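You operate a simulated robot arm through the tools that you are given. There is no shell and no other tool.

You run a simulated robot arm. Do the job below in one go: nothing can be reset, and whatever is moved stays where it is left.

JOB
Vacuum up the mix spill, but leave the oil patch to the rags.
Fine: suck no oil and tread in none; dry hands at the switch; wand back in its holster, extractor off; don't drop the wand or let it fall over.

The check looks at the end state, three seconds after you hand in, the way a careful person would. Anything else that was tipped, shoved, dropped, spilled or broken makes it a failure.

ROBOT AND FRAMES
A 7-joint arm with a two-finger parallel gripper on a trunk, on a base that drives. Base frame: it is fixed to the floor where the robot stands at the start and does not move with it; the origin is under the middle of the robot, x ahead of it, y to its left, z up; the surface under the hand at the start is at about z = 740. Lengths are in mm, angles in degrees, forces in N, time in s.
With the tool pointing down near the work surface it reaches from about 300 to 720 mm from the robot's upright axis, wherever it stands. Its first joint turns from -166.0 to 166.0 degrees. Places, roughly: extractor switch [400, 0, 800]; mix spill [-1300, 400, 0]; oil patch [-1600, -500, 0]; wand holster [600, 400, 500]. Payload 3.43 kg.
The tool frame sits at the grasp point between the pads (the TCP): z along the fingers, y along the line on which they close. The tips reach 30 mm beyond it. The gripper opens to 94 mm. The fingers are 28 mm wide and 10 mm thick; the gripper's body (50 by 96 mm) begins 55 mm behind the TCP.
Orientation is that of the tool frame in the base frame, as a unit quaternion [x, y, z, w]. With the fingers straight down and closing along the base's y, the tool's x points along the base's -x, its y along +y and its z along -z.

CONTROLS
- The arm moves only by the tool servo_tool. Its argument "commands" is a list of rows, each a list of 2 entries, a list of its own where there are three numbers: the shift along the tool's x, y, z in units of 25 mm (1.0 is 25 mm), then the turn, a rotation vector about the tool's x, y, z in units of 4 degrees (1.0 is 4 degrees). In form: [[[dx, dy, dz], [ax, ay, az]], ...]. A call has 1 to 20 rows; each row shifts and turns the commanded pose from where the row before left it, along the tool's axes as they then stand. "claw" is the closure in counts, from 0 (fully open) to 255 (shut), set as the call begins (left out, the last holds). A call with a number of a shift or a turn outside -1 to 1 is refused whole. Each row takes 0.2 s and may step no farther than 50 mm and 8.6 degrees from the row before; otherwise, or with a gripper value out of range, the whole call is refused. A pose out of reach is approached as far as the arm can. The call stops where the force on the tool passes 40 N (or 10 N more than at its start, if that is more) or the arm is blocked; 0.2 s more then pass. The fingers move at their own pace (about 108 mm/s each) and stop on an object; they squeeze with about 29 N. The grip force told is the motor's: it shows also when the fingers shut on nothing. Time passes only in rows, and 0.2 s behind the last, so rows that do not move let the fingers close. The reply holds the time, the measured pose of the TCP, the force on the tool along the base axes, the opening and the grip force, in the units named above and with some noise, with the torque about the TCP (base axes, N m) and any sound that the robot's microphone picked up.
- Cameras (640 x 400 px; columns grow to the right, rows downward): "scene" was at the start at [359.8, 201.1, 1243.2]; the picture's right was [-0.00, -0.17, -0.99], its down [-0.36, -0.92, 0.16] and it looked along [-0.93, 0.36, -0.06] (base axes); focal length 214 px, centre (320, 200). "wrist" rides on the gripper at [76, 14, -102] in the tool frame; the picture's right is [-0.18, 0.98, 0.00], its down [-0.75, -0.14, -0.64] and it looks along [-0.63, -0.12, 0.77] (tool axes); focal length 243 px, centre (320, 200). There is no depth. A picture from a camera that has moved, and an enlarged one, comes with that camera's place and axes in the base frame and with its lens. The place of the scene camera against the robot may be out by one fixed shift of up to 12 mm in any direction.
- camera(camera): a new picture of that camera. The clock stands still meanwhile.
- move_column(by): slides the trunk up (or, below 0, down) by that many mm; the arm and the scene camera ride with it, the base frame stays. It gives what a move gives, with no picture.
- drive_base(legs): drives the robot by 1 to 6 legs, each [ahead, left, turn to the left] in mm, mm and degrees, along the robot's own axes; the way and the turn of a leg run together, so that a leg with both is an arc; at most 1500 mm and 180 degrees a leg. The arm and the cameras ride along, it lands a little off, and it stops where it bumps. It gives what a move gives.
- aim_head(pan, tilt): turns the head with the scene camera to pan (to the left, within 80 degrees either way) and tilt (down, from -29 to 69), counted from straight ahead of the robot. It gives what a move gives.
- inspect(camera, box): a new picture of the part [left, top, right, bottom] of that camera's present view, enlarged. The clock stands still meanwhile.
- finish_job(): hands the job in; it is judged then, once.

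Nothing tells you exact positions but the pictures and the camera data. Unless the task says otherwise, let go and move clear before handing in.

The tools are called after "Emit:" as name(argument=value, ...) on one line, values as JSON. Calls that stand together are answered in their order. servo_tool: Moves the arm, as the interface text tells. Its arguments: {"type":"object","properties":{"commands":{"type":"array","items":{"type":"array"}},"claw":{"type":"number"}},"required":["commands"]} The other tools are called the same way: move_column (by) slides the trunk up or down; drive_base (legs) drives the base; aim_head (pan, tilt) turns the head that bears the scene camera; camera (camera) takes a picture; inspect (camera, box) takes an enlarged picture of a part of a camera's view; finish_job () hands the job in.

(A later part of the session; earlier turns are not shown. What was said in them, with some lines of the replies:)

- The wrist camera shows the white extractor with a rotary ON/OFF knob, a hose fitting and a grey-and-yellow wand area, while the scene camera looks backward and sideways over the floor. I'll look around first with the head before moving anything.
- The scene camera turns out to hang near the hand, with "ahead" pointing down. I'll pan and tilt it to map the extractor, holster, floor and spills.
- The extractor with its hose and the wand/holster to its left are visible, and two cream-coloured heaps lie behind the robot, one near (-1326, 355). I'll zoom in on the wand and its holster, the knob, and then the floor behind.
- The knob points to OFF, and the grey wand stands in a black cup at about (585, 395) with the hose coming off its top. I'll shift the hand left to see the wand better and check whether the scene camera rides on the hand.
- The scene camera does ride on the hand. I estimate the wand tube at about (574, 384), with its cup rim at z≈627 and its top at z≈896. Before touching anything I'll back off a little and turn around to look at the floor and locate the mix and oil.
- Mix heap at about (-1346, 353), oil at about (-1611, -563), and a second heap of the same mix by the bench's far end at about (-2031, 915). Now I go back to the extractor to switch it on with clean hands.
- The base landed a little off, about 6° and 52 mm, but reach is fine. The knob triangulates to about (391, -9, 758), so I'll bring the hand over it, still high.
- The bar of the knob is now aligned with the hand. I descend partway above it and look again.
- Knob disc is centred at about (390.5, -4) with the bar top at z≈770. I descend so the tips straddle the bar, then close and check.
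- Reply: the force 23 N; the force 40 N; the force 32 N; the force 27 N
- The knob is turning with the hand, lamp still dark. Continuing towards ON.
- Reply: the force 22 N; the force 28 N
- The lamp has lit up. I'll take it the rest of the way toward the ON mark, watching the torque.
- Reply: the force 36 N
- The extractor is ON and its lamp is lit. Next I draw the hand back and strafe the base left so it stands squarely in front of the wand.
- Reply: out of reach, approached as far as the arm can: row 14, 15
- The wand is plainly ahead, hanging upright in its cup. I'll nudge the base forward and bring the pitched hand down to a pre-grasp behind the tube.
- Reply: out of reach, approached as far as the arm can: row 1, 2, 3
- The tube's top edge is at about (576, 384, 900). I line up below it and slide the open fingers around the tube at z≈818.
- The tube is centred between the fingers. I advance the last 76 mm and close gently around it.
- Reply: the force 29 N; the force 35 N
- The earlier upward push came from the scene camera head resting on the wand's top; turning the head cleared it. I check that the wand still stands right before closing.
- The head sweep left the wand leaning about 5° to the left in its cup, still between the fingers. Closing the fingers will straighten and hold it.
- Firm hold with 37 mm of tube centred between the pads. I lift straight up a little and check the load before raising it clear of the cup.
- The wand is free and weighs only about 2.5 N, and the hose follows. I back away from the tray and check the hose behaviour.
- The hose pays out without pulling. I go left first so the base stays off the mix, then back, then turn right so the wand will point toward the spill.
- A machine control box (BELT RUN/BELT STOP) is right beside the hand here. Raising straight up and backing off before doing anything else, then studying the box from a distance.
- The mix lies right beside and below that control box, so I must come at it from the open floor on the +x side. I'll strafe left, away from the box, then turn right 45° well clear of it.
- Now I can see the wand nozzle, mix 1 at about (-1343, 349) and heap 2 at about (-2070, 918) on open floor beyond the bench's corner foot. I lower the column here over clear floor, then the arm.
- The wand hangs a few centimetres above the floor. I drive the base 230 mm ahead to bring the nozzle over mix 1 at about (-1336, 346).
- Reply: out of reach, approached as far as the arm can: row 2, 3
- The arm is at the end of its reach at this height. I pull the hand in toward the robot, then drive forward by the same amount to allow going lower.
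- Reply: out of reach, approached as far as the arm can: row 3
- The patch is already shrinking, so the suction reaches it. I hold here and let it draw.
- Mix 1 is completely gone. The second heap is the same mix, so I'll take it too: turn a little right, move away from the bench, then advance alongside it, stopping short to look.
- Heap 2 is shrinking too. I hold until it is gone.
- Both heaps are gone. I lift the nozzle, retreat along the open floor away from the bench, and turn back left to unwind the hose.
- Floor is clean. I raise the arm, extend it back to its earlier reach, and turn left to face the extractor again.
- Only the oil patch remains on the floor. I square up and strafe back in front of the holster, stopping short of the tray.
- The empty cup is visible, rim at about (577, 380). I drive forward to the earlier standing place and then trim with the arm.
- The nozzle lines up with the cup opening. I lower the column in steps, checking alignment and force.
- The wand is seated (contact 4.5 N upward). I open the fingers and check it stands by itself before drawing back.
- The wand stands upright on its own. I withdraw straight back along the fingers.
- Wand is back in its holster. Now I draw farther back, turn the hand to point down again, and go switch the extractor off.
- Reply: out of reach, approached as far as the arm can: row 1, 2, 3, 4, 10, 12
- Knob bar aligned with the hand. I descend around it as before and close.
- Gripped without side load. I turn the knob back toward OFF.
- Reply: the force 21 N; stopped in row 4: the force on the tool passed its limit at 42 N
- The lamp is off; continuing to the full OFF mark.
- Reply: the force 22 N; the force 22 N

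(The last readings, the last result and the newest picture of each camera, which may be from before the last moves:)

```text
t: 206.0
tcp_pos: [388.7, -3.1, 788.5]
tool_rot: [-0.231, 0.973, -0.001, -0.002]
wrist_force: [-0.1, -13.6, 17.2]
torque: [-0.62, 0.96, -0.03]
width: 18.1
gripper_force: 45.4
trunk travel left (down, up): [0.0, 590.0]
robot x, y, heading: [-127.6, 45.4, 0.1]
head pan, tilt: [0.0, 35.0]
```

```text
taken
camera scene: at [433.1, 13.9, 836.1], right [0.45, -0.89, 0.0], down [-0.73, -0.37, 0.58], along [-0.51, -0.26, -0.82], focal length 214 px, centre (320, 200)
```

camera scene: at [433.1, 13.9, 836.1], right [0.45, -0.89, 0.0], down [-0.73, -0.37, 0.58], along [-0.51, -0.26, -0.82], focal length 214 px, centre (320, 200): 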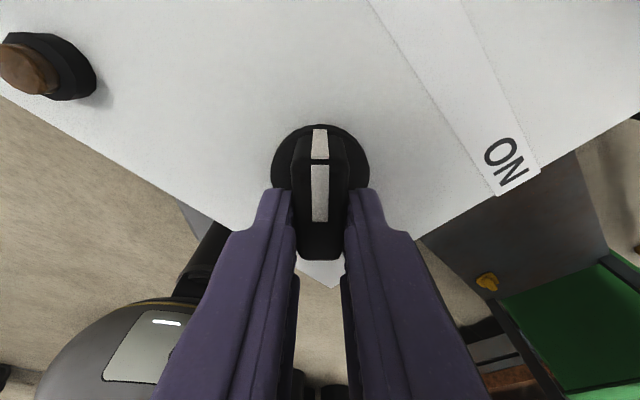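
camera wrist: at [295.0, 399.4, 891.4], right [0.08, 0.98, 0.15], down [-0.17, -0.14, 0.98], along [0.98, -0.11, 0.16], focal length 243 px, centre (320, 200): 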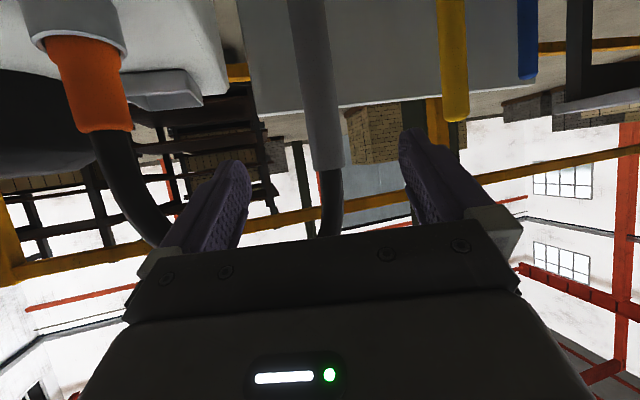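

The knob is back where it began and the lamp is dark. I release, lift clear, and look over the final state.

Emit:
servo_tool(commands=[[[0, 0, 0], [0, 0, 0]], [[0, 0, 0], [0, 0, 0]], [[0, 0, 0], [0, 0, 0]], [[0, 0, 0], [0, 0, 0]]], claw=0)

Emit:
servo_tool(commands=[[[0, 0, -1], [0, 0, 0]], [[0, 0, -1], [0, 0, 0]], [[0, 0, -1], [0, 0, 0]], [[0, 0, -1], [0, 0, 0]], [[0, 0, -1], [0, 0, 1]], [[0, 0, -1], [0, 0, 1]], [[0, 0, -1], [0, 0, 1]], [[0, 0, -1], [0, 0, 1]], [[0, 0, -1], [0, 0, 1]], [[0, 0, -1], [0, 0, 1]], [[0, 0, -1], [0, 0, 0]]])

Emit:
drive_base(legs=[[-200, 0, 0]])

Emit:
aim_head(pan=0, tilt=-25)

Emit:
camera(camera="scene")

Emit:
inspect(camera="scene", box=[100, 50, 420, 250])

Emit:
camera(camera="wrist")

```text
t: 207.0
tcp_pos: [389.1, -0.4, 788.7]
tool_rot: [-0.231, 0.973, -0.001, -0.002]
wrist_force: [-0.1, -0.8, 0.4]
torque: [0.01, -0.01, 0.02]
width: 94.0
gripper_force: 0.1
trunk travel left (down, up): [0.0, 590.0]
robot x, y, heading: [-125.9, 43.1, -0.4]
head pan, tilt: [0.0, 35.0]
```

```text
t: 209.4
tcp_pos: [390.1, -1.3, 1063.1]
tool_rot: [-0.023, 1.0, -0.001, -0.001]
wrist_force: [0.6, 0.3, 0.5]
torque: [0.01, -0.02, 0.02]
width: 94.1
gripper_force: 0.1
trunk travel left (down, up): [0.0, 590.0]
robot x, y, heading: [-122.4, 42.8, 0.0]
head pan, tilt: [0.0, 35.0]
```

```text
t: 211.0
tcp_pos: [191.1, 0.9, 1062.8]
tool_rot: [-0.024, 1.0, -0.001, -0.001]
wrist_force: [-0.3, -0.1, 0.4]
torque: [-0.01, 0.02, 0.02]
width: 93.8
gripper_force: 0.1
trunk travel left (down, up): [0.0, 590.0]
robot x, y, heading: [-325.0, 43.6, 0.0]
head pan, tilt: [0.0, 35.0]
```

```text
t: 212.3
tcp_pos: [191.0, 0.5, 1062.9]
tool_rot: [-0.024, 1.0, -0.001, -0.001]
wrist_force: [0.3, 1.1, 0.2]
torque: [-0.03, -0.01, -0.01]
width: 93.9
gripper_force: 0.1
trunk travel left (down, up): [0.0, 590.0]
robot x, y, heading: [-325.3, 44.9, -0.2]
head pan, tilt: [0.0, -25.0]
```

```text
taken
camera scene: at [332.1, -0.8, 1126.7], right [0.05, -1.0, 0.0], down [-0.91, -0.04, -0.42], along [0.42, 0.02, -0.91], focal length 214 px, centre (320, 200)
```

scene: 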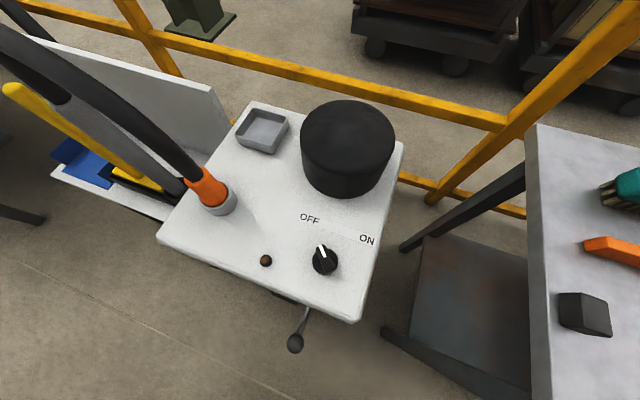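

```text
2.00 times, centred on (260, 150) of scene
camera zoom: at [332.1, -0.8, 1126.7], right [0.05, -1.0, 0.0], down [-0.91, -0.04, -0.42], along [0.42, 0.02, -0.91], focal length 429 px, centre (440, 300)
```

zoom: 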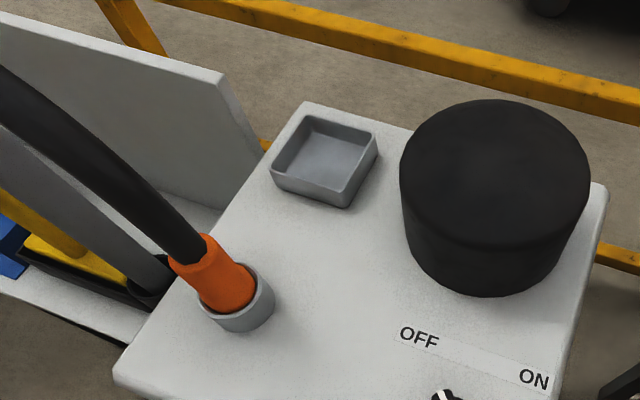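

```text
taken
camera wrist: at [113.0, 10.9, 1165.6], right [0.14, 0.99, 0.0], down [0.76, -0.1, 0.64], along [0.63, -0.09, -0.77], focal length 243 px, centre (320, 200)
```

wrist: 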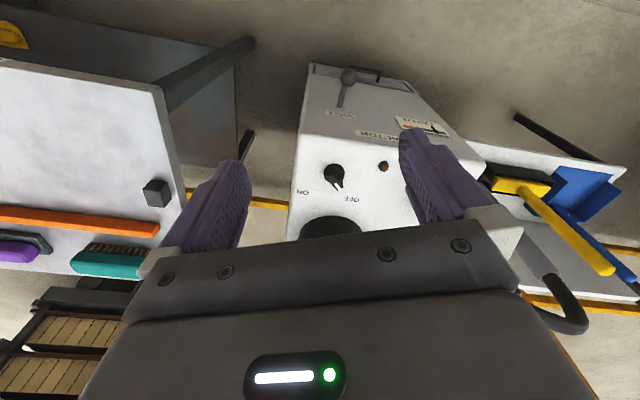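

The extractor is off and the wand is in its holster. I'll check the filter gauge and the floor once more.

Emit:
inspect(camera="wrist", box=[290, 50, 490, 175])

Emit:
aim_head(pan=80, tilt=69)

Emit:
camera(camera="scene")

Emit:
aim_head(pan=-80, tilt=60)

Emit:
camera(camera="scene")

```text
3.20 times, centred on (390, 112) of wrist
camera zoom: at [113.0, 10.9, 1165.6], right [0.14, 0.99, 0.0], down [0.76, -0.1, 0.64], along [0.63, -0.09, -0.77], focal length 776 px, centre (96, 480)
```

zoom: 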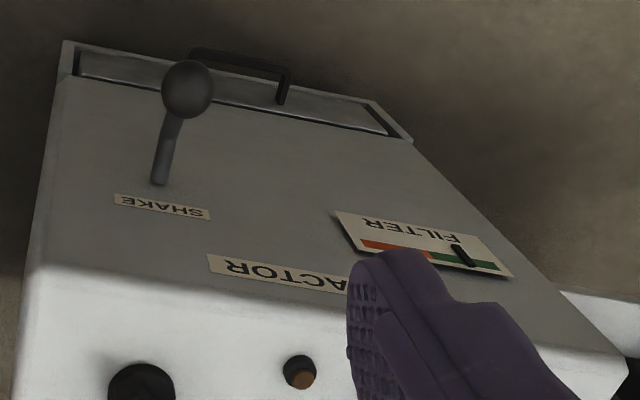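

```text
t: 214.0
tcp_pos: [189.3, 0.9, 1062.8]
tool_rot: [-0.024, 1.0, 0.0, -0.002]
wrist_force: [0.1, 0.1, 0.4]
torque: [0.02, 0.02, 0.01]
width: 94.0
gripper_force: 0.1
trunk travel left (down, up): [0.0, 590.0]
robot x, y, heading: [-322.5, 45.8, -0.3]
head pan, tilt: [80.0, 68.8]
```

```text
taken
camera scene: at [194.4, 47.9, 1188.4], right [0.0, -0.18, -0.98], down [-0.32, -0.93, 0.17], along [-0.95, 0.31, -0.06], focal length 214 px, centre (320, 200)
```

scene: 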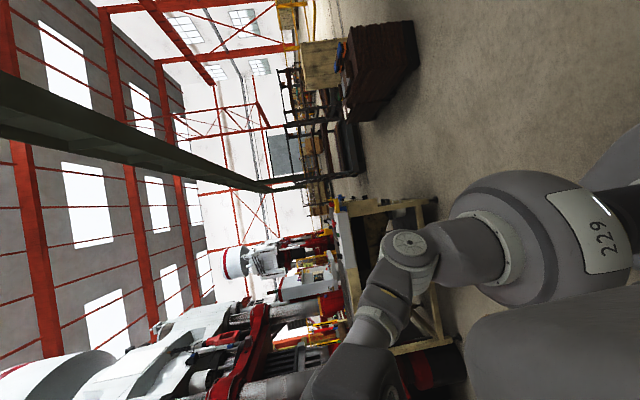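

```text
t: 216.4
tcp_pos: [189.1, 0.2, 1062.9]
tool_rot: [-0.025, 1.0, -0.001, -0.002]
wrist_force: [0.8, -0.3, 0.0]
torque: [-0.01, 0.04, 0.04]
width: 94.1
gripper_force: 0.0
trunk travel left (down, up): [0.0, 590.0]
robot x, y, heading: [-327.5, 47.5, -0.1]
head pan, tilt: [-80.0, 60.0]
```

```text
taken
camera scene: at [209.5, -72.3, 1186.7], right [0.01, -0.17, 0.98], down [-0.54, 0.83, 0.15], along [-0.84, -0.53, -0.08], focal length 214 px, centre (320, 200)
```

scene: 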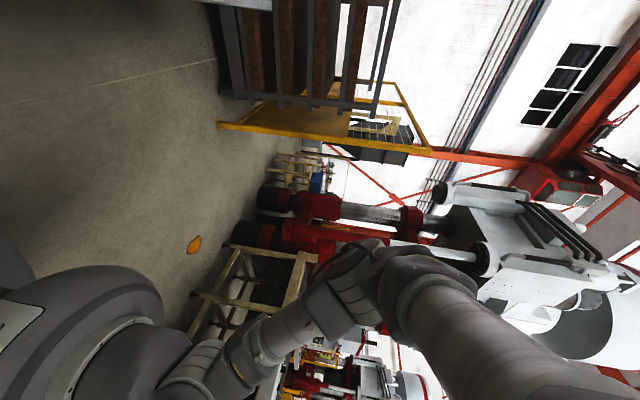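

Both mix heaps are gone and the oil patch is untouched. The wand stands in its holster, the knob is at OFF with the lamp dark, the filter reads green, and the hand is clear, so I'm handing in.

Emit:
finish_job()

```text
The job is handed in.
```

The mix spill is vacuumed up, and I've handed the job in. It was in two heaps: one beside the belt control box and a second of the same mix by the far end of the bench. I took both.

- **Oil:** I neither sucked up nor drove through the oil patch; it is still there for the rags.
- **Wand:** it is upright in its holster with the hose attached. Before I picked it up, the camera head pressed on it and left it leaning a few degrees in the cup. It straightened when I gripped it and never fell.
- **Extractor:** the knob is at OFF and the lamp is dark. The hand had touched nothing wet when it worked the switch, and the filter gauge still reads green.
- **Near miss:** on the first approach the hand came within a few centimetres of the belt control box. I felt no contact and came at the spill from another side.

At hand-in the gripper was empty and clear of the extractor.
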